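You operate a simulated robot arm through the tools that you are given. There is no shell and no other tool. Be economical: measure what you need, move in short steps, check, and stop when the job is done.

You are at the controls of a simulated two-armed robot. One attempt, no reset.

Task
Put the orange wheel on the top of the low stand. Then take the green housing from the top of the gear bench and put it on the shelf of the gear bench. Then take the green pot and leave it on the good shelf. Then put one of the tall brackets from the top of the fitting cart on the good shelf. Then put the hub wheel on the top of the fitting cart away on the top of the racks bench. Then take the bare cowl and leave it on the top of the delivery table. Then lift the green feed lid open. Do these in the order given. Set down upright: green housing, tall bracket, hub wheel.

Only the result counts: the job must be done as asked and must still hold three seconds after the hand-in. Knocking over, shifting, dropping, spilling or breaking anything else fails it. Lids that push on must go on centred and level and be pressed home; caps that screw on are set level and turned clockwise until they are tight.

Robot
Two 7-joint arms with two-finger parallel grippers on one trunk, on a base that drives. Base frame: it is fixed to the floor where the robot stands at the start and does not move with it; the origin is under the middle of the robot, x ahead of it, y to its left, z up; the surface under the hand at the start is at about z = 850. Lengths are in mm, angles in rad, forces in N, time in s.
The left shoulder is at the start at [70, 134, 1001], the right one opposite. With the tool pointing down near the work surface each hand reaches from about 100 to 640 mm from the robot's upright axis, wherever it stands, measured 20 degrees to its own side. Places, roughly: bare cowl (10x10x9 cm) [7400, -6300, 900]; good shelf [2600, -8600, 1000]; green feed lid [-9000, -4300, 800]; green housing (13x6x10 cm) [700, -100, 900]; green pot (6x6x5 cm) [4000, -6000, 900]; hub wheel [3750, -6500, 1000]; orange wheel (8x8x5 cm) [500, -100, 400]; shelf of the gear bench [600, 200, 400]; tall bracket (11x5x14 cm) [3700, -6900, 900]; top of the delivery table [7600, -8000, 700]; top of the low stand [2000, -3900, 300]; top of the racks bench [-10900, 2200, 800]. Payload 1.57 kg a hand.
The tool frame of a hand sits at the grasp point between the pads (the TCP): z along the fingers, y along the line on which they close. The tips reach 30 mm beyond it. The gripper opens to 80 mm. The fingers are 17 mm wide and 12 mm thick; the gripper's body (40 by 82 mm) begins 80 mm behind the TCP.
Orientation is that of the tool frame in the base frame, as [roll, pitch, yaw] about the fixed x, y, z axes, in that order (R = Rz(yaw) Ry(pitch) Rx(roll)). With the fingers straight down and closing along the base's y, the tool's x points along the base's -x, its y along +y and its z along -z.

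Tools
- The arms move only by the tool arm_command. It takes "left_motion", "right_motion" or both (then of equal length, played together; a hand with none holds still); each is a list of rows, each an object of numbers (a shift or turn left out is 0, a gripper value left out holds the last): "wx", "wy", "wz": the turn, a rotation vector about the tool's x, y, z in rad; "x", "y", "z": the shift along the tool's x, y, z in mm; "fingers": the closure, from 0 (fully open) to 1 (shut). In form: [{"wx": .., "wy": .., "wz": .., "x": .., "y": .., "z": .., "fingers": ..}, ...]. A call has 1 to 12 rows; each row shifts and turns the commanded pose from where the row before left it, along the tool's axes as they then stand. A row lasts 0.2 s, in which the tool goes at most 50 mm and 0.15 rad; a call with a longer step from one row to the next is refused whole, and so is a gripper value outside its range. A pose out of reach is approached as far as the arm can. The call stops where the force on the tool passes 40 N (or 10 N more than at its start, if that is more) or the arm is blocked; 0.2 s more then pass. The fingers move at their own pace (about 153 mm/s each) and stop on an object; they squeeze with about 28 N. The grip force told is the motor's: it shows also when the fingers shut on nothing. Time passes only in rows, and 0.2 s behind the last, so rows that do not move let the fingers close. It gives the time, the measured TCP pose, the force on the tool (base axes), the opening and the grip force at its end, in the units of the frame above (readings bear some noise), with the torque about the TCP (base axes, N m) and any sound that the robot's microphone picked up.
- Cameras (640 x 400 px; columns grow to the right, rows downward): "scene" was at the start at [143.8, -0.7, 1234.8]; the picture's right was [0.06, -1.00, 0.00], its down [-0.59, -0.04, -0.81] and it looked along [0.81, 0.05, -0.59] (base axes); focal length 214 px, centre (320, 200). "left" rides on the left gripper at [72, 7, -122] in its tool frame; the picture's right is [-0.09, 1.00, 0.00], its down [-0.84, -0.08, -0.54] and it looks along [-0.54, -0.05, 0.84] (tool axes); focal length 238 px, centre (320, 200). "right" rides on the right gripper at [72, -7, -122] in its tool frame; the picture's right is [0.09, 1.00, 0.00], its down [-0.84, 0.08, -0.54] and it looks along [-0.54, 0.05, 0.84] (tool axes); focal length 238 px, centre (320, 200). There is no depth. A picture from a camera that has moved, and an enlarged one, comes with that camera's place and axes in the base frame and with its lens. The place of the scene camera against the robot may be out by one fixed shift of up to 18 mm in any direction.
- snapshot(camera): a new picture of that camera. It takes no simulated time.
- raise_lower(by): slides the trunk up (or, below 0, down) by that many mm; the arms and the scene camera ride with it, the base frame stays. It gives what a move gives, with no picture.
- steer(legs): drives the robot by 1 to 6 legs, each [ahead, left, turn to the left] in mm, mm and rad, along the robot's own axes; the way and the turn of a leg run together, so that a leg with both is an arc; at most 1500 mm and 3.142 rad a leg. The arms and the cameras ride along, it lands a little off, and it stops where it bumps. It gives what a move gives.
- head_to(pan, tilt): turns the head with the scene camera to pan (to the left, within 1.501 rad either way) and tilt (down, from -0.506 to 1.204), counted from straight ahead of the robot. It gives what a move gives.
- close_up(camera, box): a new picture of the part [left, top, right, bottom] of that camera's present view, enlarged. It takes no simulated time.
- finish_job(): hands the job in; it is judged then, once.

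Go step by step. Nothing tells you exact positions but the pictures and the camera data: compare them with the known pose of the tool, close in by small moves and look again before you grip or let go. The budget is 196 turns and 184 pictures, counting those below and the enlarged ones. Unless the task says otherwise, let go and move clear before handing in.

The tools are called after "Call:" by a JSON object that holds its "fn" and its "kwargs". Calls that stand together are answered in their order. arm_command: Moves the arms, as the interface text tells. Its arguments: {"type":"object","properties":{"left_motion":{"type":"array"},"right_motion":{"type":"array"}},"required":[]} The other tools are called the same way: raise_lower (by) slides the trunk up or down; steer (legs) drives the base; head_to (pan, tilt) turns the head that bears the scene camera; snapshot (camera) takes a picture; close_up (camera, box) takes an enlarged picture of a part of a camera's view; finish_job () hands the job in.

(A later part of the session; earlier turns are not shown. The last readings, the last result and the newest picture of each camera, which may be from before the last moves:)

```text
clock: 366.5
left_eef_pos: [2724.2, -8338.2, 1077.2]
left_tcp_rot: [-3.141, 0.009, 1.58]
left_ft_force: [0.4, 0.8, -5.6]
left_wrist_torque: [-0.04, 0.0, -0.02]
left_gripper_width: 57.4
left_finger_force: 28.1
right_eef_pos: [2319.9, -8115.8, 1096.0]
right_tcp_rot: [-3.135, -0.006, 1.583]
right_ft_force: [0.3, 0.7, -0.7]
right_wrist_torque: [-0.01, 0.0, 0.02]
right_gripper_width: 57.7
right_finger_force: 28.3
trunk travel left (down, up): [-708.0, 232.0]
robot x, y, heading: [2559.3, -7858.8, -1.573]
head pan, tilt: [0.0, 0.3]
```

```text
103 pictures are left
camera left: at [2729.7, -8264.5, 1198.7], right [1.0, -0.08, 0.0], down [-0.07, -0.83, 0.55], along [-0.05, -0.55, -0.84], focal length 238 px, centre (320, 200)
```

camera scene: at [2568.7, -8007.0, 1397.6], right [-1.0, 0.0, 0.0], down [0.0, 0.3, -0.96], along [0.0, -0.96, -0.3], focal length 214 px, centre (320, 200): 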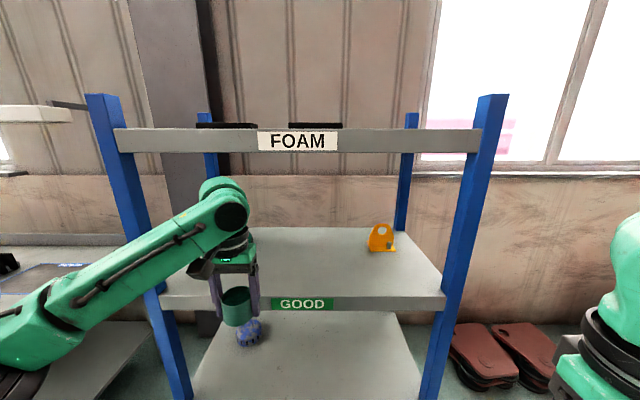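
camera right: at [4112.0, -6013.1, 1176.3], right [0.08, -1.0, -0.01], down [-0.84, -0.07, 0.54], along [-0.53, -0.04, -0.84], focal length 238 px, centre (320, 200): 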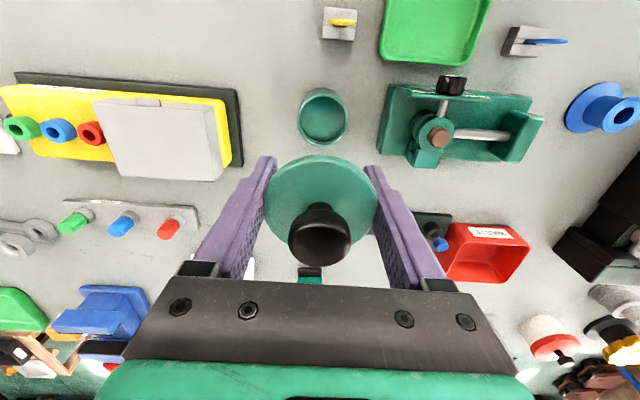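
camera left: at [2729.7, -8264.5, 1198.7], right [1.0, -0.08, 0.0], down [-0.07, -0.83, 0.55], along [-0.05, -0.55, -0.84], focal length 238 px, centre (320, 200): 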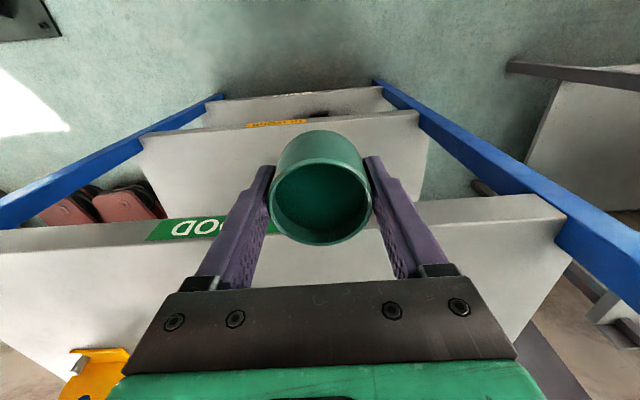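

Shelf top estimates near z 1015–1025. Raise the cup slightly, move in 137 mm, then lower to contact.

Call:
{"fn": "arm_command", "kwargs": {"left_motion": [{"z": -15}, {}]}}

Call:
{"fn": "steer", "kwargs": {"legs": [[137, 0, 0]]}}

Call:
{"fn": "snapshot", "kwargs": {"camera": "left"}}

Call:
{"fn": "snapshot", "kwargs": {"camera": "scene"}}

```text
clock: 367.1
left_eef_pos: [2721.6, -8339.1, 1092.1]
left_tcp_rot: [-3.139, 0.007, 1.579]
left_ft_force: [0.6, -0.7, -6.4]
left_wrist_torque: [-0.01, 0.0, 0.0]
left_gripper_width: 57.5
left_finger_force: 27.8
right_eef_pos: [2319.5, -8116.2, 1095.8]
right_tcp_rot: [-3.135, -0.007, 1.583]
right_ft_force: [-0.7, -0.3, 0.4]
right_wrist_torque: [0.01, -0.01, 0.01]
right_gripper_width: 57.9
right_finger_force: 27.7
trunk travel left (down, up): [-708.0, 232.0]
robot x, y, heading: [2559.8, -7859.3, -1.566]
head pan, tilt: [0.0, 0.3]
```

```text
clock: 368.4
left_eef_pos: [2723.7, -8473.3, 1093.1]
left_tcp_rot: [-3.141, 0.008, 1.585]
left_ft_force: [0.2, -0.2, -6.3]
left_wrist_torque: [-0.01, -0.03, 0.01]
left_gripper_width: 57.5
left_finger_force: 28.3
right_eef_pos: [2321.2, -8252.9, 1096.3]
right_tcp_rot: [-3.134, -0.006, 1.586]
right_ft_force: [-0.4, -0.6, -1.0]
right_wrist_torque: [-0.04, -0.02, 0.01]
right_gripper_width: 57.9
right_finger_force: 27.9
trunk travel left (down, up): [-708.0, 232.0]
robot x, y, heading: [2563.0, -7994.9, -1.565]
head pan, tilt: [0.0, 0.3]
```

```text
102 pictures are left
camera left: at [2730.8, -8401.0, 1214.0], right [1.0, -0.08, 0.0], down [-0.07, -0.83, 0.55], along [-0.04, -0.55, -0.84], focal length 238 px, centre (320, 200)
```

left: 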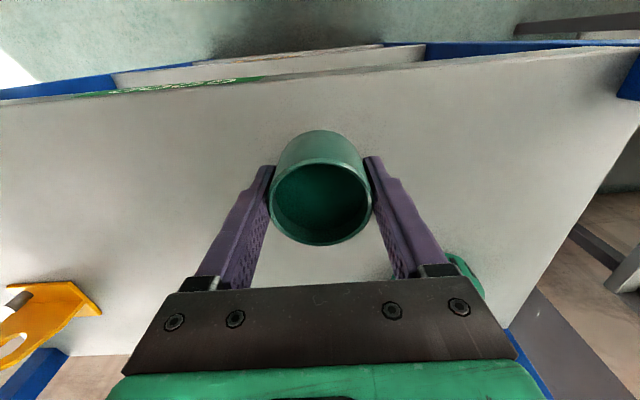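

```text
101 pictures are left
camera scene: at [2569.3, -8143.8, 1397.7], right [-1.0, -0.01, 0.0], down [0.0, 0.29, -0.96], along [0.01, -0.96, -0.29], focal length 214 px, centre (320, 200)
```

scene: 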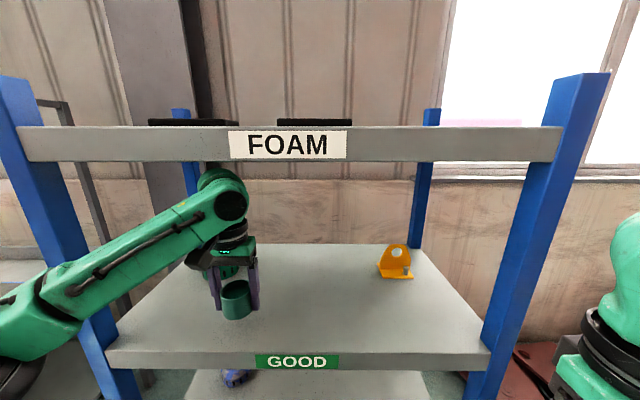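

Call:
{"fn": "arm_command", "kwargs": {"left_motion": [{"z": 12}, {"z": 12}, {"z": 4}, {"z": 4}, {}]}}

Call:
{"fn": "arm_command", "kwargs": {"left_motion": [{"z": 3}, {"z": 3}, {}]}}

```text
clock: 369.6
left_eef_pos: [2724.2, -8476.8, 1061.3]
left_tcp_rot: [-3.14, 0.007, 1.582]
left_ft_force: [-0.1, -0.6, -6.9]
left_wrist_torque: [0.0, 0.03, 0.01]
left_gripper_width: 57.4
left_finger_force: 28.3
right_eef_pos: [2321.0, -8255.4, 1095.7]
right_tcp_rot: [-3.135, -0.007, 1.586]
right_ft_force: [-0.1, 0.7, 0.3]
right_wrist_torque: [-0.01, -0.02, -0.01]
right_gripper_width: 57.6
right_finger_force: 27.8
trunk travel left (down, up): [-708.0, 232.0]
robot x, y, heading: [2563.2, -7996.0, -1.562]
head pan, tilt: [0.0, 0.3]
```

```text
clock: 370.4
left_eef_pos: [2724.5, -8476.2, 1053.6]
left_tcp_rot: [-3.141, 0.007, 1.583]
left_ft_force: [0.6, -0.8, -6.6]
left_wrist_torque: [0.01, 0.05, 0.0]
left_gripper_width: 57.3
left_finger_force: 27.9
right_eef_pos: [2320.6, -8254.3, 1097.1]
right_tcp_rot: [-3.135, -0.007, 1.588]
right_ft_force: [-0.1, -0.3, -0.6]
right_wrist_torque: [0.0, -0.04, -0.02]
right_gripper_width: 57.9
right_finger_force: 28.7
trunk travel left (down, up): [-708.0, 232.0]
robot x, y, heading: [2560.7, -7993.5, -1.566]
head pan, tilt: [0.0, 0.3]
```

Call:
{"fn": "arm_command", "kwargs": {"left_motion": [{"z": 3}, {"z": 3}, {"z": 3}, {}]}}

```text
clock: 371.5
left_eef_pos: [2724.6, -8476.1, 1049.8]
left_tcp_rot: [-3.14, 0.02, 1.584]
left_ft_force: [-0.2, -0.7, 8.5]
left_wrist_torque: [0.32, -0.07, -0.03]
left_gripper_width: 57.5
left_finger_force: 28.6
right_eef_pos: [2320.6, -8253.2, 1095.5]
right_tcp_rot: [-3.133, -0.005, 1.586]
right_ft_force: [0.1, -0.8, 0.0]
right_wrist_torque: [0.01, 0.04, -0.01]
right_gripper_width: 57.8
right_finger_force: 27.7
trunk travel left (down, up): [-708.0, 232.0]
robot x, y, heading: [2560.4, -7994.1, -1.564]
head pan, tilt: [0.0, 0.3]
stopped in row 4 (left hand): the force on the tool passed its limit at 42 N (the readings are from after the stop); the commanded pose is now the measured one
```

The cup rests on the shelf (top z≈1019). Open and draw the left hand straight back.

Call:
{"fn": "arm_command", "kwargs": {"left_motion": [{"fingers": 0}, {"fingers": 0}, {"fingers": 0}, {"x": 20}, {"x": 40}, {"x": 45}, {"x": 45}, {"z": -30}, {}]}}

Call:
{"fn": "snapshot", "kwargs": {"camera": "left"}}

```text
clock: 373.5
left_eef_pos: [2721.6, -8325.4, 1074.3]
left_tcp_rot: [-3.14, 0.017, 1.584]
left_ft_force: [-0.6, 0.6, -0.6]
left_wrist_torque: [0.0, 0.0, 0.02]
left_gripper_width: 79.9
left_finger_force: 0.0
right_eef_pos: [2320.6, -8254.7, 1096.8]
right_tcp_rot: [-3.135, -0.006, 1.585]
right_ft_force: [0.6, 0.2, -0.4]
right_wrist_torque: [0.0, 0.0, 0.01]
right_gripper_width: 57.8
right_finger_force: 27.7
trunk travel left (down, up): [-708.0, 232.0]
robot x, y, heading: [2564.5, -7991.9, -1.564]
head pan, tilt: [0.0, 0.3]
```

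```text
100 pictures are left
camera left: at [2726.4, -8250.7, 1193.7], right [1.0, -0.08, 0.0], down [-0.06, -0.83, 0.56], along [-0.04, -0.56, -0.83], focal length 238 px, centre (320, 200)
```

left: 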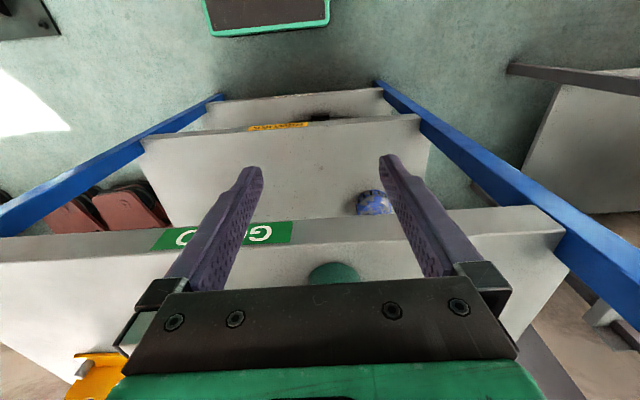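

Now shift so the right hand with the lid lines up with the cup at (2724, -8476).

Call:
{"fn": "arm_command", "kwargs": {"left_motion": [{"x": 45}, {"x": 45}, {"x": 20}, {}]}}

Call:
{"fn": "steer", "kwargs": {"legs": [[0, 404, 0]]}}

Call:
{"fn": "arm_command", "kwargs": {"right_motion": [{"x": -40}, {"x": -40}, {"x": -40}, {"x": -20}, {}, {}]}}

Call:
{"fn": "snapshot", "kwargs": {"camera": "right"}}

Call:
{"fn": "snapshot", "kwargs": {"camera": "scene"}}

```text
clock: 374.5
left_eef_pos: [2725.4, -8262.7, 1096.2]
left_tcp_rot: [-3.14, 0.019, 1.585]
left_ft_force: [-0.1, -0.4, 0.2]
left_wrist_torque: [0.01, 0.0, 0.06]
left_gripper_width: 80.3
left_finger_force: 0.1
left hand out of reach, approached as far as the arm can: row 2, 3
right_eef_pos: [2320.5, -8254.7, 1095.2]
right_tcp_rot: [-3.135, -0.007, 1.588]
right_ft_force: [-0.1, 0.3, 0.5]
right_wrist_torque: [-0.02, 0.01, -0.01]
right_gripper_width: 58.0
right_finger_force: 27.9
trunk travel left (down, up): [-708.0, 232.0]
robot x, y, heading: [2562.6, -7993.4, -1.565]
head pan, tilt: [0.0, 0.3]
```

```text
clock: 377.0
left_eef_pos: [3134.2, -8255.0, 1096.5]
left_tcp_rot: [-3.141, 0.02, 1.594]
left_ft_force: [-0.2, -0.3, -0.2]
left_wrist_torque: [0.01, 0.01, 0.03]
left_gripper_width: 80.1
left_finger_force: 0.0
right_eef_pos: [2728.1, -8252.9, 1094.5]
right_tcp_rot: [-3.136, -0.006, 1.597]
right_ft_force: [-0.1, 0.7, 0.6]
right_wrist_torque: [0.0, -0.01, -0.01]
right_gripper_width: 57.8
right_finger_force: 27.7
trunk travel left (down, up): [-708.0, 232.0]
robot x, y, heading: [2968.6, -7990.1, -1.552]
head pan, tilt: [0.0, 0.3]
```

```text
clock: 378.4
left_eef_pos: [3134.4, -8255.0, 1097.2]
left_tcp_rot: [-3.139, 0.019, 1.596]
left_ft_force: [0.4, -0.2, -0.2]
left_wrist_torque: [0.0, 0.03, 0.02]
left_gripper_width: 80.2
left_finger_force: 0.0
right_eef_pos: [2734.2, -8391.1, 1096.7]
right_tcp_rot: [-3.136, -0.007, 1.598]
right_ft_force: [-0.4, -0.5, -0.2]
right_wrist_torque: [0.01, 0.0, -0.01]
right_gripper_width: 57.7
right_finger_force: 27.8
trunk travel left (down, up): [-708.0, 232.0]
robot x, y, heading: [2968.9, -7990.2, -1.549]
head pan, tilt: [0.0, 0.3]
```

```text
99 pictures are left
camera right: at [2726.2, -8321.0, 1220.4], right [0.99, 0.12, -0.01], down [0.1, -0.84, 0.54], along [0.06, -0.53, -0.84], focal length 238 px, centre (320, 200)
```

right: 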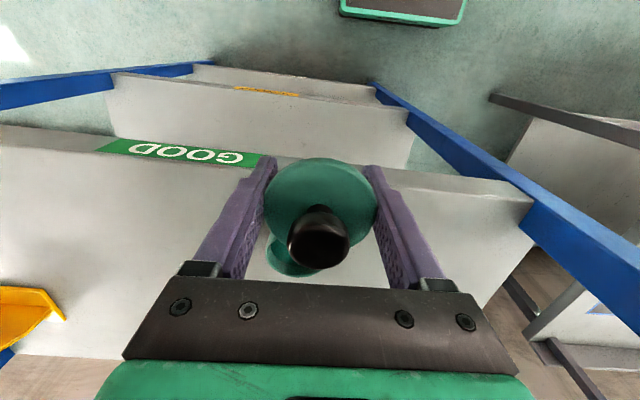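

```text
98 pictures are left
camera scene: at [2977.4, -8139.8, 1397.6], right [-1.0, -0.02, 0.0], down [-0.01, 0.3, -0.96], along [0.02, -0.95, -0.3], focal length 214 px, centre (320, 200)
```

scene: 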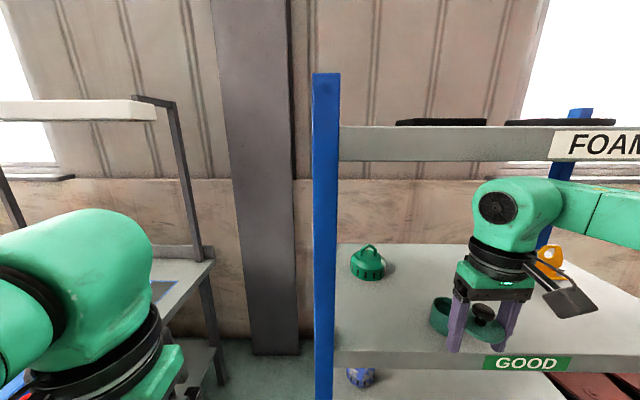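

Call:
{"fn": "arm_command", "kwargs": {"right_motion": [{"x": -28, "y": -6}, {"x": -28, "y": -6}, {"x": -28}, {}, {}]}}

Call:
{"fn": "snapshot", "kwargs": {"camera": "right"}}

Call:
{"fn": "close_up", "kwargs": {"camera": "scene", "box": [400, 150, 600, 350]}}

```text
clock: 379.6
left_eef_pos: [3134.9, -8255.7, 1096.5]
left_tcp_rot: [-3.138, 0.018, 1.595]
left_ft_force: [-0.9, 0.5, 0.3]
left_wrist_torque: [-0.01, 0.01, 0.0]
left_gripper_width: 80.1
left_finger_force: 0.1
right_eef_pos: [2722.8, -8476.9, 1096.3]
right_tcp_rot: [-3.135, -0.007, 1.598]
right_ft_force: [0.7, -0.2, -1.1]
right_wrist_torque: [0.0, -0.01, 0.03]
right_gripper_width: 57.8
right_finger_force: 27.9
trunk travel left (down, up): [-708.0, 232.0]
robot x, y, heading: [2967.4, -7990.0, -1.556]
head pan, tilt: [0.0, 0.3]
```

```text
97 pictures are left
camera right: at [2714.9, -8407.4, 1219.8], right [0.99, 0.12, -0.01], down [0.1, -0.84, 0.54], along [0.06, -0.53, -0.84], focal length 238 px, centre (320, 200)
```

right: 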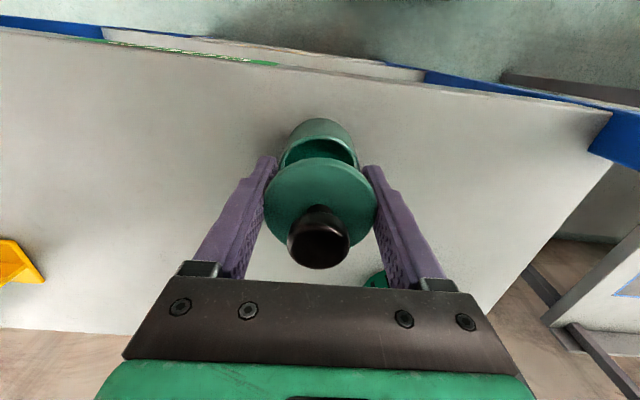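

```text
2.00 times, centred on (500, 250) of scene
camera zoom: at [2977.6, -8139.8, 1397.6], right [-1.0, -0.02, 0.0], down [-0.01, 0.3, -0.96], along [0.02, -0.95, -0.3], focal length 429 px, centre (-40, 100)
```

zoom: 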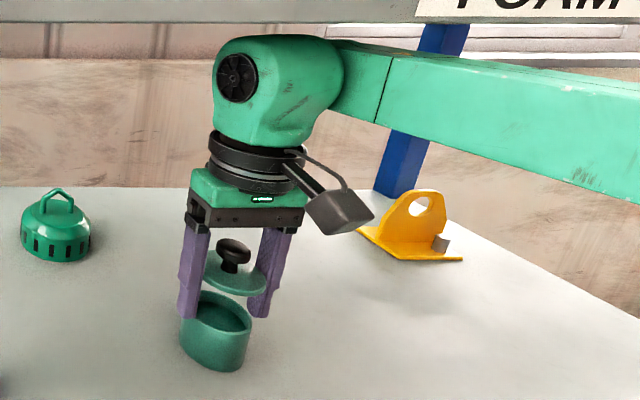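

Call:
{"fn": "close_up", "kwargs": {"camera": "right", "box": [250, 100, 390, 280]}}

```text
2.22 times, centred on (320, 190) of right
camera zoom: at [2714.9, -8407.4, 1219.8], right [0.99, 0.12, -0.01], down [0.1, -0.84, 0.54], along [0.06, -0.53, -0.84], focal length 530 px, centre (320, 222)
```

zoom: 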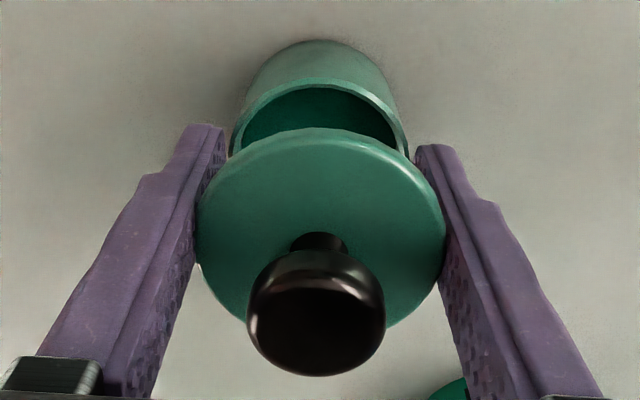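

Lid looks a few mm short of the cup in depth; move 6 mm forward and lower to just above the rim, then recheck.

Call:
{"fn": "arm_command", "kwargs": {"right_motion": [{"x": -6}, {"z": 12}, {"z": 12}, {"z": 8}, {}]}}

Call:
{"fn": "close_up", "kwargs": {"camera": "right", "box": [250, 100, 390, 280]}}

Call:
{"fn": "close_up", "kwargs": {"camera": "scene", "box": [430, 230, 550, 350]}}

```text
clock: 380.2
left_eef_pos: [3135.3, -8252.3, 1096.5]
left_tcp_rot: [-3.139, 0.023, 1.595]
left_ft_force: [0.4, -0.5, 0.0]
left_wrist_torque: [0.02, -0.04, 0.02]
left_gripper_width: 80.2
left_finger_force: 0.0
right_eef_pos: [2724.4, -8483.5, 1095.5]
right_tcp_rot: [-3.136, 0.019, 1.596]
right_ft_force: [-1.2, 6.6, 18.0]
right_wrist_torque: [0.21, 0.58, -0.17]
right_gripper_width: 57.7
right_finger_force: 28.1
trunk travel left (down, up): [-708.0, 232.0]
robot x, y, heading: [2971.3, -7990.7, -1.553]
head pan, tilt: [0.0, 0.3]
stopped in row 2 (right hand): the force on the tool passed its limit at 51 N (the readings are from after the stop); the commanded pose is now the measured one
```

```text
2.22 times, centred on (320, 190) of right
camera zoom: at [2715.2, -8409.0, 1217.9], right [0.99, 0.12, -0.01], down [0.1, -0.82, 0.56], along [0.06, -0.55, -0.83], focal length 530 px, centre (320, 222)
```

zoom: 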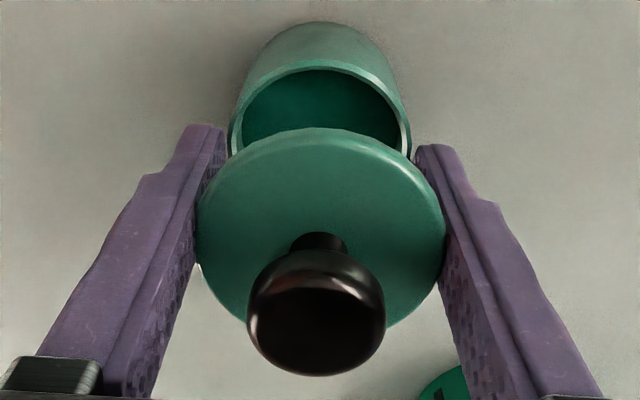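

```text
3.33 times, centred on (490, 290) of scene
camera zoom: at [2977.7, -8136.1, 1398.1], right [-1.0, -0.02, 0.0], down [-0.01, 0.29, -0.96], along [0.02, -0.96, -0.29], focal length 715 px, centre (-247, -100)
```

zoom: 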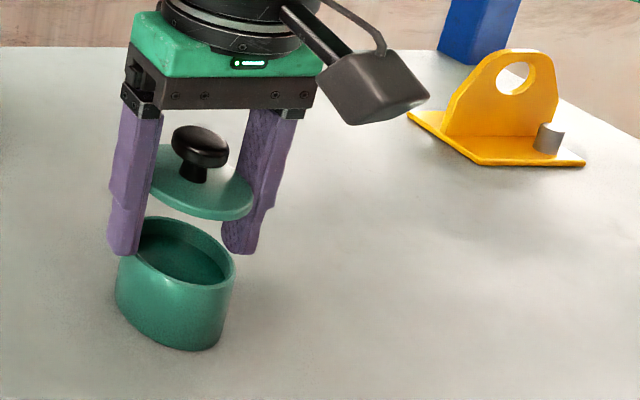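

The fingertips hit the cup rim (rim z≈1065): the lid sits too deep in the grip. Back out, then transfer the lid to the left hand, held horizontally by its knob.

Call:
{"fn": "arm_command", "kwargs": {"right_motion": [{"z": -5}, {}, {"x": 25}, {"x": 40}, {"x": 45}, {"x": 40}, {}]}}

Call:
{"fn": "snapshot", "kwargs": {"camera": "right"}}

Call:
{"fn": "snapshot", "kwargs": {"camera": "scene"}}

```text
clock: 381.8
left_eef_pos: [3135.2, -8257.2, 1096.3]
left_tcp_rot: [-3.138, 0.017, 1.595]
left_ft_force: [0.4, -0.2, -0.1]
left_wrist_torque: [0.01, 0.03, 0.0]
left_gripper_width: 80.1
left_finger_force: 0.0
right_eef_pos: [2721.8, -8334.6, 1091.8]
right_tcp_rot: [-3.134, 0.014, 1.595]
right_ft_force: [-0.1, -0.8, 0.7]
right_wrist_torque: [0.04, 0.01, -0.02]
right_gripper_width: 58.0
right_finger_force: 28.1
trunk travel left (down, up): [-708.0, 232.0]
robot x, y, heading: [2970.1, -7988.9, -1.546]
head pan, tilt: [0.0, 0.3]
```

```text
92 pictures are left
camera right: at [2713.3, -8263.5, 1214.7], right [0.99, 0.12, -0.01], down [0.1, -0.83, 0.55], along [0.06, -0.55, -0.83], focal length 238 px, centre (320, 200)
```

right: 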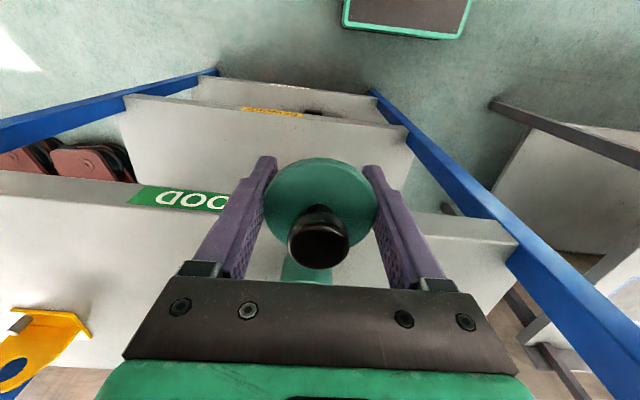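

```text
91 pictures are left
camera scene: at [2977.5, -8140.9, 1397.4], right [-1.0, -0.02, 0.0], down [-0.01, 0.3, -0.95], along [0.02, -0.95, -0.3], focal length 214 px, centre (320, 200)
```

scene: 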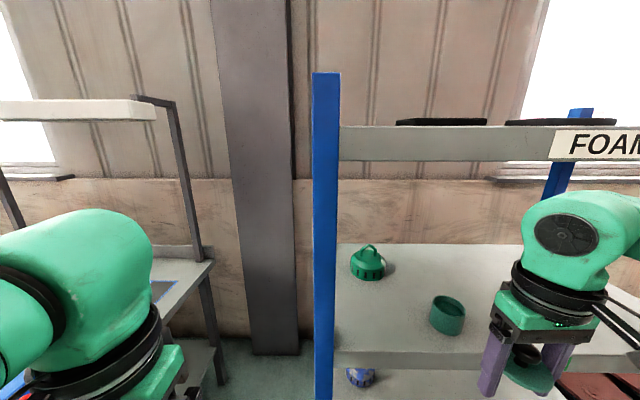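

Back into free space, bring the right hand to the middle, and turn the left hand to point horizontally forward.

Call:
{"fn": "steer", "kwargs": {"legs": [[-450, 0, 0]]}}

Call:
{"fn": "arm_command", "kwargs": {"right_motion": [{"x": -35, "y": 35}, {"x": -35, "y": 35}, {"x": -35, "y": 35}, {"x": -35, "y": 35}, {"x": -35, "y": 35}, {"y": 45}, {"y": 45}, {"y": 40}, {}, {}, {}, {}], "left_motion": [{"wy": -0.14, "y": 15}, {"wy": -0.14, "y": 15}, {"wy": -0.14}, {"wy": -0.14}, {"wy": -0.14}, {"wy": -0.14}, {"wy": -0.14}, {"wy": -0.14}, {"wy": -0.14}, {"wy": -0.14}, {"wy": -0.14}, {}]}}

Call:
{"fn": "snapshot", "kwargs": {"camera": "scene"}}

```text
clock: 384.5
left_eef_pos: [3127.3, -7808.6, 1096.1]
left_tcp_rot: [-3.139, 0.019, 1.598]
left_ft_force: [0.0, -0.5, 0.7]
left_wrist_torque: [0.02, -0.03, 0.04]
left_gripper_width: 80.0
left_finger_force: 0.2
right_eef_pos: [2714.0, -7890.1, 1091.8]
right_tcp_rot: [-3.136, 0.013, 1.598]
right_ft_force: [-0.2, 0.6, 0.2]
right_wrist_torque: [0.01, -0.02, 0.04]
right_gripper_width: 57.5
right_finger_force: 27.8
trunk travel left (down, up): [-708.0, 232.0]
robot x, y, heading: [2958.7, -7545.2, -1.551]
head pan, tilt: [0.0, 0.3]
```

```text
clock: 387.1
left_eef_pos: [3049.0, -7955.4, 1256.6]
left_tcp_rot: [3.057, 1.179, 1.493]
left_ft_force: [0.0, 0.5, -0.6]
left_wrist_torque: [-0.01, 0.02, 0.0]
left_gripper_width: 80.0
left_finger_force: 0.1
left hand out of reach, approached as far as the arm can: row 1, 2, 3, 4, 5, 6, 7, 8, 9, 10, 11
right_eef_pos: [2893.8, -7964.4, 1079.0]
right_tcp_rot: [-3.133, 0.014, 1.6]
right_ft_force: [0.4, -0.4, -0.9]
right_wrist_torque: [0.0, 0.03, 0.05]
right_gripper_width: 57.8
right_finger_force: 28.0
right hand out of reach, approached as far as the arm can: row 4, 5, 6, 7, 8
trunk travel left (down, up): [-708.0, 232.0]
robot x, y, heading: [2957.9, -7544.0, -1.546]
head pan, tilt: [0.0, 0.3]
```

```text
90 pictures are left
camera scene: at [2968.8, -7693.9, 1397.5], right [-1.0, -0.02, 0.0], down [-0.01, 0.3, -0.95], along [0.02, -0.95, -0.3], focal length 214 px, centre (320, 200)
```

scene: 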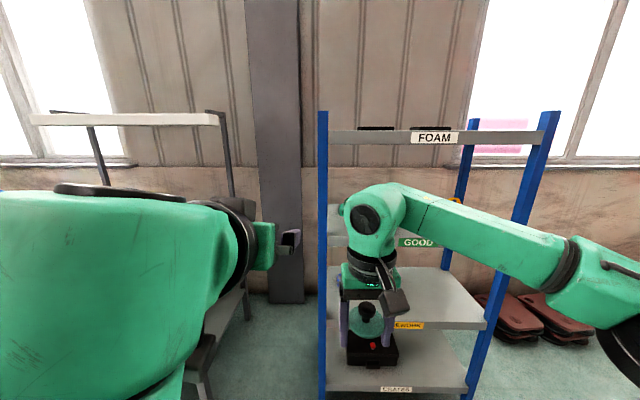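

Both arms ran short of reach for a hand-over. New plan: rest the lid off-centre (18 mm back) on the cup rim where the fingers miss the cup, then regrip it by the knob with a tilted hand. First restore both hands.

Call:
{"fn": "arm_command", "kwargs": {"left_motion": [{"wy": 0.14, "y": -15}, {"wy": 0.14, "y": -15}, {"wy": 0.14}, {"wy": 0.14}, {"wy": 0.14}, {"wy": 0.14}, {"wy": 0.14}, {"wy": 0.14}, {"wy": 0.14}, {"wy": 0.14}, {"wy": 0.14}, {}], "right_motion": [{"y": -45}, {"y": -45}, {"y": -40}, {"y": -35}, {"y": -35}, {"y": -35}, {"y": -35}, {}, {}, {}, {}, {}]}}

```text
clock: 389.7
left_eef_pos: [3020.5, -7955.5, 1255.7]
left_tcp_rot: [3.108, -0.08, 1.574]
left_ft_force: [0.7, 0.9, -0.2]
left_wrist_torque: [-0.03, -0.02, -0.01]
left_gripper_width: 80.1
left_finger_force: 0.0
left hand out of reach, approached as far as the arm can: row 10, 11
right_eef_pos: [2622.7, -7970.1, 1081.0]
right_tcp_rot: [-3.134, 0.014, 1.599]
right_ft_force: [-0.6, 0.0, -0.1]
right_wrist_torque: [0.0, -0.04, -0.01]
right_gripper_width: 57.9
right_finger_force: 27.6
trunk travel left (down, up): [-708.0, 232.0]
robot x, y, heading: [2957.4, -7544.8, -1.551]
head pan, tilt: [0.0, 0.3]
```

Call:
{"fn": "arm_command", "kwargs": {"right_motion": [{"z": -13}, {}]}}

Call:
{"fn": "steer", "kwargs": {"legs": [[0, 108, 0], [405, 0, 0]]}}

Call:
{"fn": "snapshot", "kwargs": {"camera": "right"}}

Call:
{"fn": "close_up", "kwargs": {"camera": "scene", "box": [400, 230, 600, 355]}}

```text
clock: 390.3
left_eef_pos: [3020.3, -7955.9, 1257.5]
left_tcp_rot: [3.109, -0.081, 1.574]
left_ft_force: [-0.8, -0.7, 0.0]
left_wrist_torque: [0.0, -0.02, -0.03]
left_gripper_width: 80.0
left_finger_force: 0.1
right_eef_pos: [2622.9, -7969.2, 1093.9]
right_tcp_rot: [-3.135, 0.014, 1.598]
right_ft_force: [-0.8, -0.4, -1.0]
right_wrist_torque: [0.02, -0.02, -0.01]
right_gripper_width: 57.9
right_finger_force: 28.1
trunk travel left (down, up): [-708.0, 232.0]
robot x, y, heading: [2959.0, -7542.8, -1.551]
head pan, tilt: [0.0, 0.3]
```

```text
clock: 393.7
left_eef_pos: [3139.1, -8359.7, 1257.3]
left_tcp_rot: [3.108, -0.08, 1.573]
left_ft_force: [0.0, 1.3, 0.2]
left_wrist_torque: [-0.03, 0.0, -0.01]
left_gripper_width: 80.3
left_finger_force: 0.1
right_eef_pos: [2740.5, -8372.9, 1093.2]
right_tcp_rot: [-3.133, 0.017, 1.597]
right_ft_force: [0.8, 0.2, -0.5]
right_wrist_torque: [0.01, -0.02, -0.02]
right_gripper_width: 57.9
right_finger_force: 28.4
trunk travel left (down, up): [-708.0, 232.0]
robot x, y, heading: [3078.9, -7944.9, -1.55]
head pan, tilt: [0.0, 0.3]
```

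```text
89 pictures are left
camera right: at [2731.8, -8301.0, 1215.6], right [0.99, 0.12, -0.01], down [0.1, -0.83, 0.55], along [0.06, -0.55, -0.83], focal length 238 px, centre (320, 200)
```

right: 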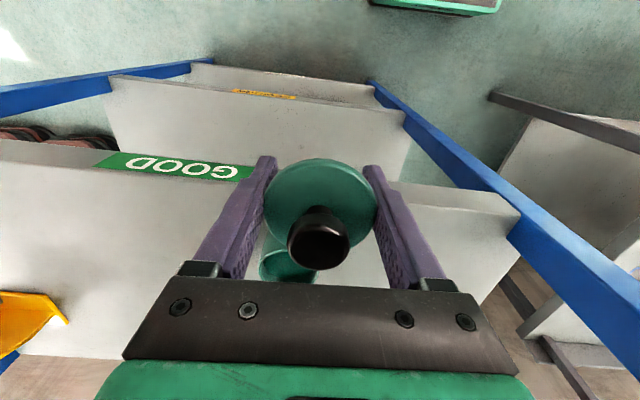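

```text
3.20 times, centred on (500, 292) of scene
camera zoom: at [3086.4, -8096.4, 1397.7], right [-1.0, -0.02, 0.0], down [-0.01, 0.29, -0.96], along [0.02, -0.96, -0.29], focal length 686 px, centre (-256, -96)
```

zoom: 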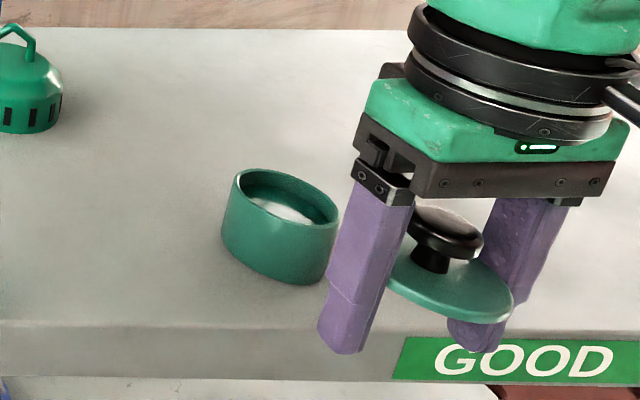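

Cup centre ≈ (2725, -8489). Bring the lid to 20 mm short of centre and lower it onto the rim.

Call:
{"fn": "arm_command", "kwargs": {"right_motion": [{"x": -31, "y": -6}, {"x": -31, "y": -6}, {"x": -30, "y": -6}, {}, {}]}}

Call:
{"fn": "close_up", "kwargs": {"camera": "right", "box": [250, 100, 390, 280]}}

```text
clock: 394.9
left_eef_pos: [3138.1, -8359.0, 1257.4]
left_tcp_rot: [3.108, -0.08, 1.573]
left_ft_force: [0.4, -0.7, -0.5]
left_wrist_torque: [-0.02, 0.03, 0.0]
left_gripper_width: 80.0
left_finger_force: 0.1
right_eef_pos: [2737.2, -8394.8, 1092.1]
right_tcp_rot: [-3.135, 0.016, 1.595]
right_ft_force: [0.1, -0.5, -1.4]
right_wrist_torque: [-0.02, 0.01, 0.03]
right_gripper_width: 57.9
right_finger_force: 27.7
right hand out of reach, approached as far as the arm can: row 1, 2, 3
trunk travel left (down, up): [-708.0, 232.0]
robot x, y, heading: [3075.6, -7948.1, -1.551]
head pan, tilt: [0.0, 0.3]
```

```text
2.22 times, centred on (320, 190) of right
camera zoom: at [2729.2, -8322.4, 1215.5], right [0.99, 0.12, -0.01], down [0.1, -0.83, 0.55], along [0.06, -0.55, -0.83], focal length 530 px, centre (320, 222)
```

zoom: 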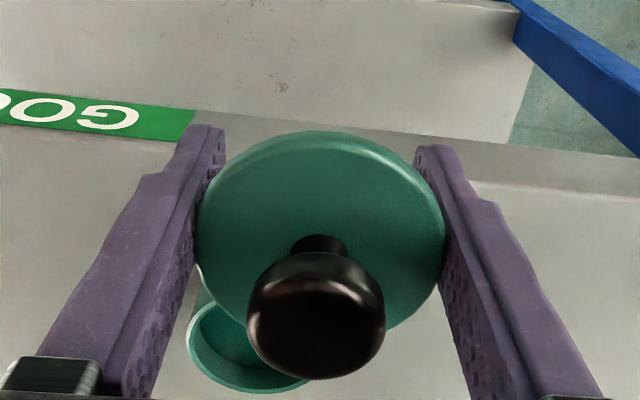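

Call:
{"fn": "steer", "kwargs": {"legs": [[70, -13, 0]]}}

Call:
{"fn": "close_up", "kwargs": {"camera": "right", "box": [250, 100, 390, 280]}}

```text
clock: 395.9
left_eef_pos: [3127.4, -8425.3, 1257.8]
left_tcp_rot: [3.111, -0.077, 1.57]
left_ft_force: [-0.3, 0.2, 0.6]
left_wrist_torque: [0.0, 0.05, 0.01]
left_gripper_width: 80.0
left_finger_force: 0.0
right_eef_pos: [2724.6, -8461.2, 1095.2]
right_tcp_rot: [-3.134, 0.019, 1.593]
right_ft_force: [-0.3, -0.5, -0.6]
right_wrist_torque: [0.02, 0.0, -0.01]
right_gripper_width: 57.9
right_finger_force: 28.1
trunk travel left (down, up): [-708.0, 232.0]
robot x, y, heading: [3069.1, -8018.0, -1.555]
head pan, tilt: [0.0, 0.3]
```

```text
2.22 times, centred on (320, 190) of right
camera zoom: at [2717.6, -8388.0, 1217.0], right [0.99, 0.11, -0.01], down [0.1, -0.82, 0.56], along [0.06, -0.55, -0.83], focal length 530 px, centre (320, 222)
```

zoom: 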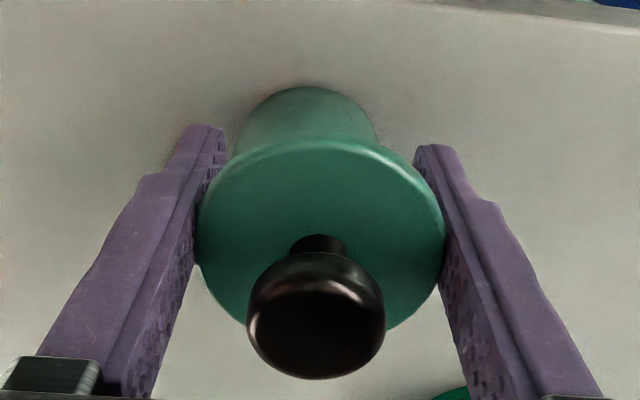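

Offset is right; nudge 2.5 mm sideways and lower.

Call:
{"fn": "arm_command", "kwargs": {"right_motion": [{"y": -2.5}, {"z": 12}, {"x": -3, "z": 12}, {"z": 10}, {}]}}

Call:
{"fn": "close_up", "kwargs": {"camera": "scene", "box": [430, 230, 600, 350]}}

```text
clock: 397.1
left_eef_pos: [3126.8, -8429.6, 1257.9]
left_tcp_rot: [3.107, -0.08, 1.571]
left_ft_force: [0.2, -0.1, 0.1]
left_wrist_torque: [-0.01, 0.01, 0.02]
left_gripper_width: 80.2
left_finger_force: 0.0
right_eef_pos: [2723.6, -8466.9, 1058.5]
right_tcp_rot: [-3.137, 0.018, 1.593]
right_ft_force: [-0.6, -1.1, 0.7]
right_wrist_torque: [0.0, 0.0, -0.03]
right_gripper_width: 57.7
right_finger_force: 28.1
trunk travel left (down, up): [-708.0, 232.0]
robot x, y, heading: [3067.8, -8018.1, -1.555]
head pan, tilt: [0.0, 0.3]
```

```text
3.33 times, centred on (515, 290) of scene
camera zoom: at [3074.7, -8167.1, 1397.6], right [-1.0, -0.02, 0.0], down [-0.01, 0.3, -0.96], along [0.02, -0.96, -0.3], focal length 715 px, centre (-330, -100)
```

zoom: 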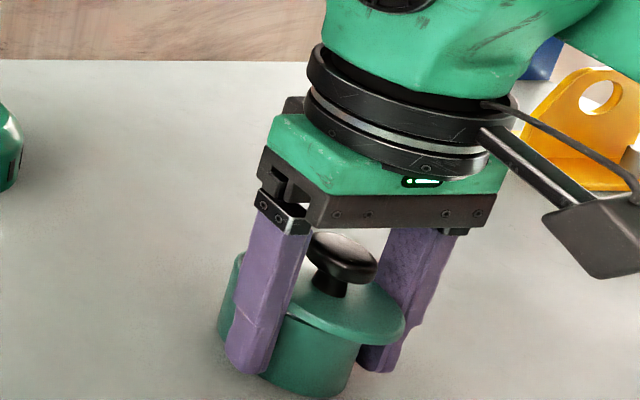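

Call:
{"fn": "arm_command", "kwargs": {"right_motion": [{"z": 2}, {"z": 2}, {}]}}

```text
clock: 397.9
left_eef_pos: [3125.3, -8428.8, 1257.1]
left_tcp_rot: [3.108, -0.08, 1.571]
left_ft_force: [0.8, -0.3, 0.4]
left_wrist_torque: [-0.01, 0.03, -0.02]
left_gripper_width: 79.9
left_finger_force: 0.0
right_eef_pos: [2723.2, -8468.8, 1054.7]
right_tcp_rot: [-3.135, 0.017, 1.594]
right_ft_force: [0.2, -0.1, -0.6]
right_wrist_torque: [-0.03, -0.01, 0.0]
right_gripper_width: 57.9
right_finger_force: 28.0
trunk travel left (down, up): [-708.0, 232.0]
robot x, y, heading: [3065.4, -8017.4, -1.554]
head pan, tilt: [0.0, 0.3]
```

Call:
{"fn": "arm_command", "kwargs": {"right_motion": [{"z": 1.5}, {"z": 1.5}, {}]}}

Call:
{"fn": "close_up", "kwargs": {"camera": "right", "box": [250, 80, 390, 280]}}

```text
clock: 398.7
left_eef_pos: [3126.8, -8430.7, 1255.8]
left_tcp_rot: [3.109, -0.08, 1.571]
left_ft_force: [0.5, -0.4, 0.5]
left_wrist_torque: [0.03, 0.01, -0.02]
left_gripper_width: 80.2
left_finger_force: 0.1
right_eef_pos: [2723.1, -8466.4, 1052.6]
right_tcp_rot: [-3.135, 0.015, 1.593]
right_ft_force: [0.2, 0.2, -0.8]
right_wrist_torque: [-0.02, 0.03, 0.01]
right_gripper_width: 57.8
right_finger_force: 27.6
trunk travel left (down, up): [-708.0, 232.0]
robot x, y, heading: [3066.8, -8012.9, -1.557]
head pan, tilt: [0.0, 0.3]
```

```text
2.00 times, centred on (320, 180) of right
camera zoom: at [2714.3, -8394.8, 1175.4], right [0.99, 0.11, -0.01], down [0.1, -0.83, 0.55], along [0.06, -0.55, -0.83], focal length 477 px, centre (320, 240)
```

zoom: 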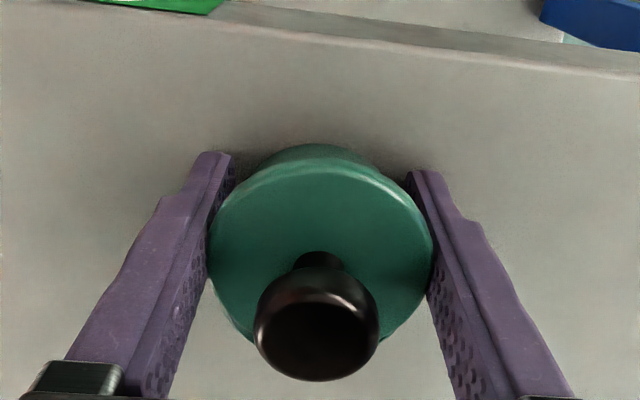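

Call:
{"fn": "arm_command", "kwargs": {"right_motion": [{"z": 2}, {}, {"fingers": 0.1}, {"fingers": 0}, {"fingers": 0}]}}

Call:
{"fn": "close_up", "kwargs": {"camera": "right", "box": [250, 80, 390, 280]}}

Call:
{"fn": "close_up", "kwargs": {"camera": "scene", "box": [430, 230, 600, 350]}}

```text
clock: 399.9
left_eef_pos: [3125.6, -8429.2, 1257.5]
left_tcp_rot: [3.108, -0.079, 1.571]
left_ft_force: [0.2, 0.6, -0.2]
left_wrist_torque: [0.02, -0.01, 0.02]
left_gripper_width: 80.0
left_finger_force: 0.1
right_eef_pos: [2723.9, -8467.7, 1051.1]
right_tcp_rot: [-3.134, 0.015, 1.594]
right_ft_force: [-0.6, -0.4, 2.2]
right_wrist_torque: [0.04, -0.05, 0.01]
right_gripper_width: 79.0
right_finger_force: 0.0
trunk travel left (down, up): [-708.0, 232.0]
robot x, y, heading: [3068.6, -8016.2, -1.555]
head pan, tilt: [0.0, 0.3]
```

```text
2.00 times, centred on (320, 180) of right
camera zoom: at [2714.4, -8394.6, 1172.8], right [0.99, 0.11, -0.01], down [0.1, -0.83, 0.55], along [0.06, -0.55, -0.83], focal length 477 px, centre (320, 240)
```

zoom: 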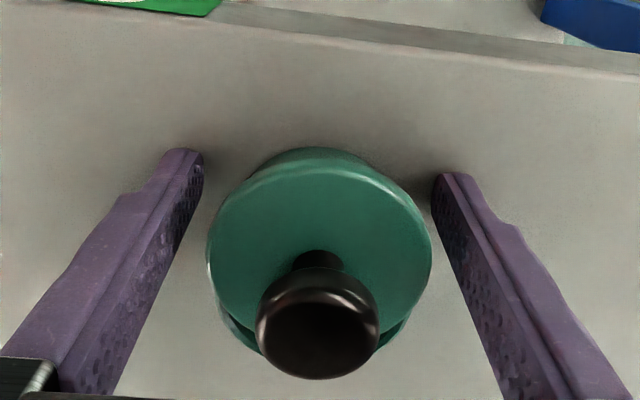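

```text
3.33 times, centred on (515, 290) of scene
camera zoom: at [3074.5, -8166.9, 1397.6], right [-1.0, -0.02, 0.0], down [-0.01, 0.3, -0.96], along [0.02, -0.96, -0.3], focal length 715 px, centre (-330, -100)
```

zoom: 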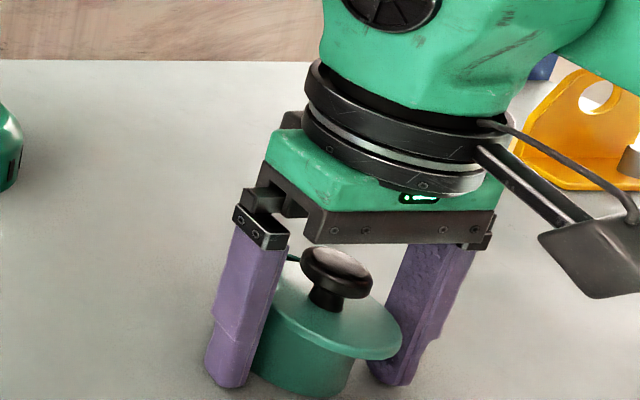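

The lid rests on the cup, set back about 20 mm. I'll back out, close the fingers and push the lid edge forward until flush with the cup wall.

Call:
{"fn": "arm_command", "kwargs": {"right_motion": [{"x": 30}, {"x": 40}, {"x": 10, "fingers": 1}, {"z": -30, "fingers": 1}, {"fingers": 1}, {}]}}

Call:
{"fn": "close_up", "kwargs": {"camera": "right", "box": [220, 80, 420, 280]}}

Call:
{"fn": "close_up", "kwargs": {"camera": "scene", "box": [430, 230, 600, 350]}}

```text
clock: 401.3
left_eef_pos: [3125.8, -8430.2, 1257.5]
left_tcp_rot: [3.108, -0.079, 1.572]
left_ft_force: [-1.2, -0.5, 0.4]
left_wrist_torque: [-0.01, -0.03, -0.01]
left_gripper_width: 79.6
left_finger_force: 0.2
right_eef_pos: [2721.1, -8388.0, 1078.8]
right_tcp_rot: [-3.135, 0.014, 1.593]
right_ft_force: [0.9, -0.5, -0.1]
right_wrist_torque: [0.02, 0.03, 0.01]
right_gripper_width: 0.0
right_finger_force: 21.3
trunk travel left (down, up): [-708.0, 232.0]
robot x, y, heading: [3068.8, -8019.0, -1.552]
head pan, tilt: [0.0, 0.3]
```

```text
2.00 times, centred on (320, 180) of right
camera zoom: at [2713.0, -8314.6, 1201.2], right [0.99, 0.11, -0.01], down [0.1, -0.83, 0.55], along [0.06, -0.55, -0.83], focal length 477 px, centre (320, 240)
```

zoom: 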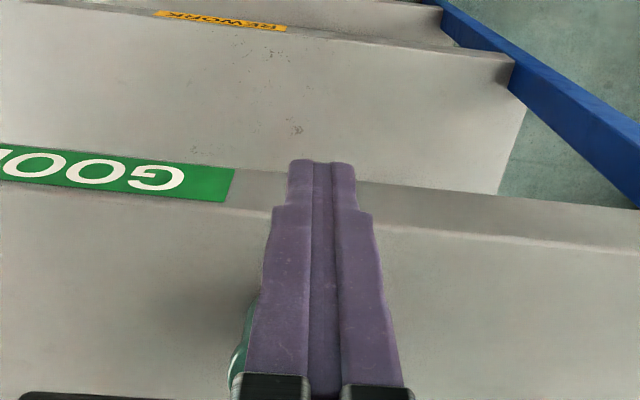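

```text
3.33 times, centred on (515, 290) of scene
camera zoom: at [3074.3, -8167.6, 1397.5], right [-1.0, -0.02, 0.0], down [0.0, 0.3, -0.96], along [0.02, -0.95, -0.3], focal length 715 px, centre (-330, -100)
```

zoom: 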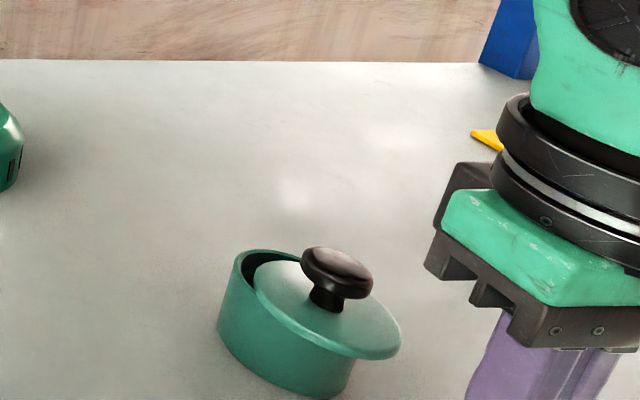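

Call:
{"fn": "arm_command", "kwargs": {"right_motion": [{"x": -26, "y": 1}, {"x": -26, "y": 1}, {"x": -5}, {}]}}

Call:
{"fn": "close_up", "kwargs": {"camera": "scene", "box": [430, 230, 600, 350]}}

```text
clock: 402.3
left_eef_pos: [3126.3, -8430.2, 1257.3]
left_tcp_rot: [3.11, -0.08, 1.571]
left_ft_force: [0.5, -0.5, 1.1]
left_wrist_torque: [0.02, 0.0, 0.02]
left_gripper_width: 79.9
left_finger_force: 0.1
right_eef_pos: [2724.1, -8444.4, 1080.1]
right_tcp_rot: [-3.135, 0.016, 1.594]
right_ft_force: [0.8, -0.4, 0.0]
right_wrist_torque: [-0.03, -0.02, 0.01]
right_gripper_width: 0.1
right_finger_force: 21.7
trunk travel left (down, up): [-708.0, 232.0]
robot x, y, heading: [3066.6, -8016.7, -1.555]
head pan, tilt: [0.0, 0.3]
heard: snap
```

```text
3.33 times, centred on (515, 290) of scene
camera zoom: at [3074.8, -8166.9, 1397.6], right [-1.0, -0.02, 0.0], down [-0.01, 0.3, -0.96], along [0.02, -0.96, -0.3], focal length 715 px, centre (-330, -100)
```

zoom: 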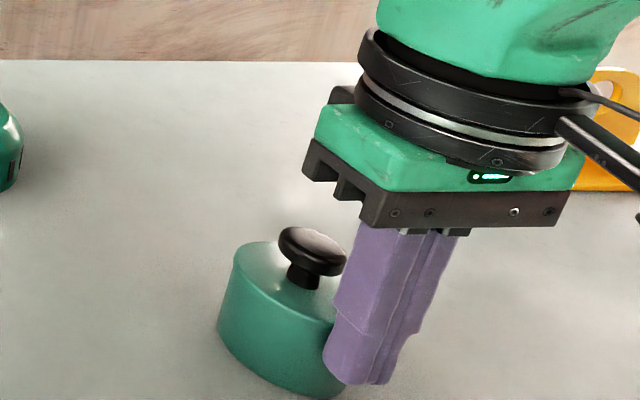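

A snap: the lid has gone home flush on the pot. Withdraw and go to the west side of the cart for the bracket.

Call:
{"fn": "arm_command", "kwargs": {"right_motion": [{"x": 40}, {"x": 40}, {"z": -40}, {}]}}

Call:
{"fn": "close_up", "kwargs": {"camera": "scene", "box": [430, 230, 600, 350]}}

Call:
{"fn": "steer", "kwargs": {"legs": [[-450, 0, 0], [0, 0, 1.555], [-200, 0, 0], [0, 650, 0]]}}

Call:
{"fn": "head_to", "kwargs": {"pan": 0, "tilt": 0.4}}

Call:
{"fn": "snapshot", "kwargs": {"camera": "scene"}}

```text
clock: 403.3
left_eef_pos: [3126.9, -8429.3, 1256.9]
left_tcp_rot: [3.108, -0.082, 1.571]
left_ft_force: [0.3, 0.4, -0.6]
left_wrist_torque: [-0.03, 0.03, 0.02]
left_gripper_width: 80.1
left_finger_force: 0.1
right_eef_pos: [2721.6, -8363.9, 1118.8]
right_tcp_rot: [-3.136, 0.014, 1.594]
right_ft_force: [-0.4, -0.1, -0.2]
right_wrist_torque: [0.01, -0.02, 0.02]
right_gripper_width: 0.0
right_finger_force: 21.3
trunk travel left (down, up): [-708.0, 232.0]
robot x, y, heading: [3064.1, -8018.8, -1.551]
head pan, tilt: [0.0, 0.3]
```

```text
3.33 times, centred on (515, 290) of scene
camera zoom: at [3074.4, -8167.0, 1397.6], right [-1.0, -0.02, 0.0], down [-0.01, 0.3, -0.96], along [0.02, -0.96, -0.3], focal length 715 px, centre (-330, -100)
```

zoom: 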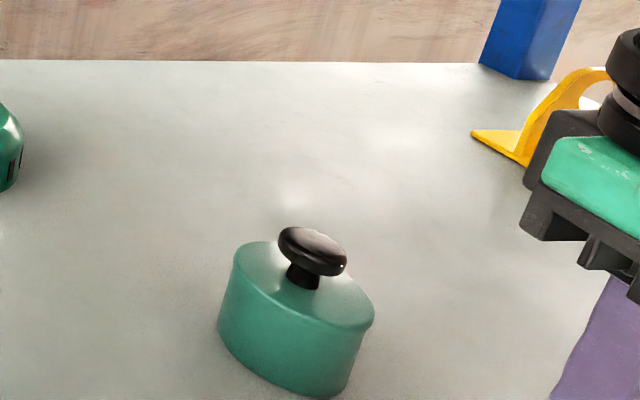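

```text
clock: 414.2
left_eef_pos: [3245.4, -6886.1, 1257.9]
left_tcp_rot: [3.109, -0.081, -3.13]
left_ft_force: [0.1, 0.1, 0.1]
left_wrist_torque: [0.01, 0.0, 0.01]
left_gripper_width: 79.9
left_finger_force: 0.1
right_eef_pos: [3186.0, -7290.5, 1119.1]
right_tcp_rot: [-3.137, 0.015, -3.105]
right_ft_force: [-0.5, 0.6, -0.2]
right_wrist_torque: [-0.02, 0.0, 0.03]
right_gripper_width: 0.0
right_finger_force: 21.1
trunk travel left (down, up): [-708.0, 232.0]
robot x, y, heading: [2833.4, -6949.0, 0.033]
head pan, tilt: [0.0, 0.3]
```

```text
clock: 414.9
left_eef_pos: [3245.1, -6884.1, 1257.0]
left_tcp_rot: [3.108, -0.08, -3.128]
left_ft_force: [-0.3, 0.1, -0.1]
left_wrist_torque: [-0.03, -0.01, 0.0]
left_gripper_width: 80.2
left_finger_force: 0.0
right_eef_pos: [3186.1, -7288.7, 1120.2]
right_tcp_rot: [-3.135, 0.016, -3.105]
right_ft_force: [-0.8, -0.3, 0.4]
right_wrist_torque: [-0.01, -0.03, -0.03]
right_gripper_width: 0.2
right_finger_force: 21.0
trunk travel left (down, up): [-708.0, 232.0]
robot x, y, heading: [2832.7, -6952.1, 0.032]
head pan, tilt: [0.0, 0.4]
```

```text
77 pictures are left
camera scene: at [2983.1, -6951.8, 1388.4], right [0.03, -1.0, 0.0], down [-0.39, -0.01, -0.92], along [0.92, 0.03, -0.39], focal length 214 px, centre (320, 200)
```

scene: 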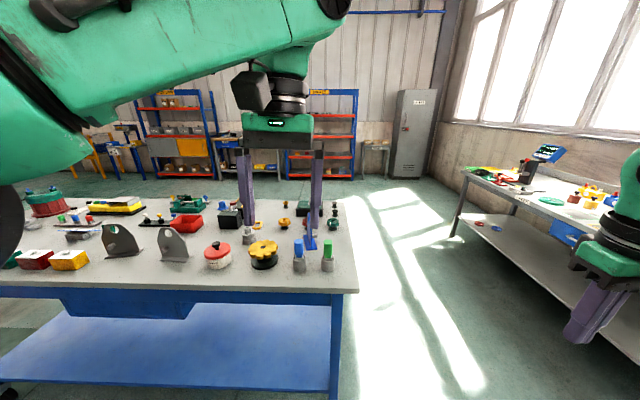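

The pot is closed and seated. Move the left hand aside and zoom on the cart's south end to identify the bracket and hub wheel.

Call:
{"fn": "arm_command", "kwargs": {"left_motion": [{"y": 45, "z": -20}, {"y": 45, "z": -20}, {"y": 45}, {"y": 45}, {"y": 20}, {}, {}], "right_motion": [{"fingers": 0}, {}, {}, {}, {}, {}, {}]}}

Call:
{"fn": "close_up", "kwargs": {"camera": "scene", "box": [80, 180, 370, 300]}}

```text
clock: 416.4
left_eef_pos: [3235.0, -6715.5, 1278.4]
left_tcp_rot: [3.108, -0.076, -3.128]
left_ft_force: [0.5, 0.2, -0.4]
left_wrist_torque: [-0.02, 0.03, -0.01]
left_gripper_width: 79.7
left_finger_force: 0.0
left hand out of reach, approached as far as the arm can: row 1, 2, 3, 4, 5
right_eef_pos: [3183.7, -7289.5, 1119.1]
right_tcp_rot: [-3.134, 0.015, -3.105]
right_ft_force: [0.2, 0.0, 0.0]
right_wrist_torque: [-0.02, -0.03, -0.01]
right_gripper_width: 79.8
right_finger_force: 0.1
trunk travel left (down, up): [-708.0, 232.0]
robot x, y, heading: [2832.8, -6950.4, 0.029]
head pan, tilt: [0.0, 0.4]
```

```text
2.21 times, centred on (225, 240) of scene
camera zoom: at [2982.8, -6951.9, 1388.3], right [0.03, -1.0, 0.0], down [-0.39, -0.01, -0.92], along [0.92, 0.03, -0.39], focal length 473 px, centre (530, 112)
```

zoom: 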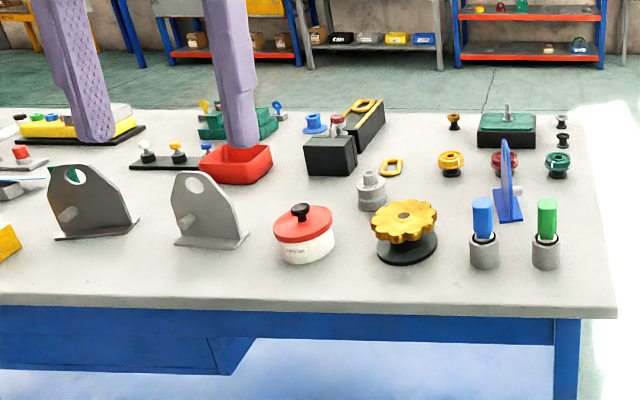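

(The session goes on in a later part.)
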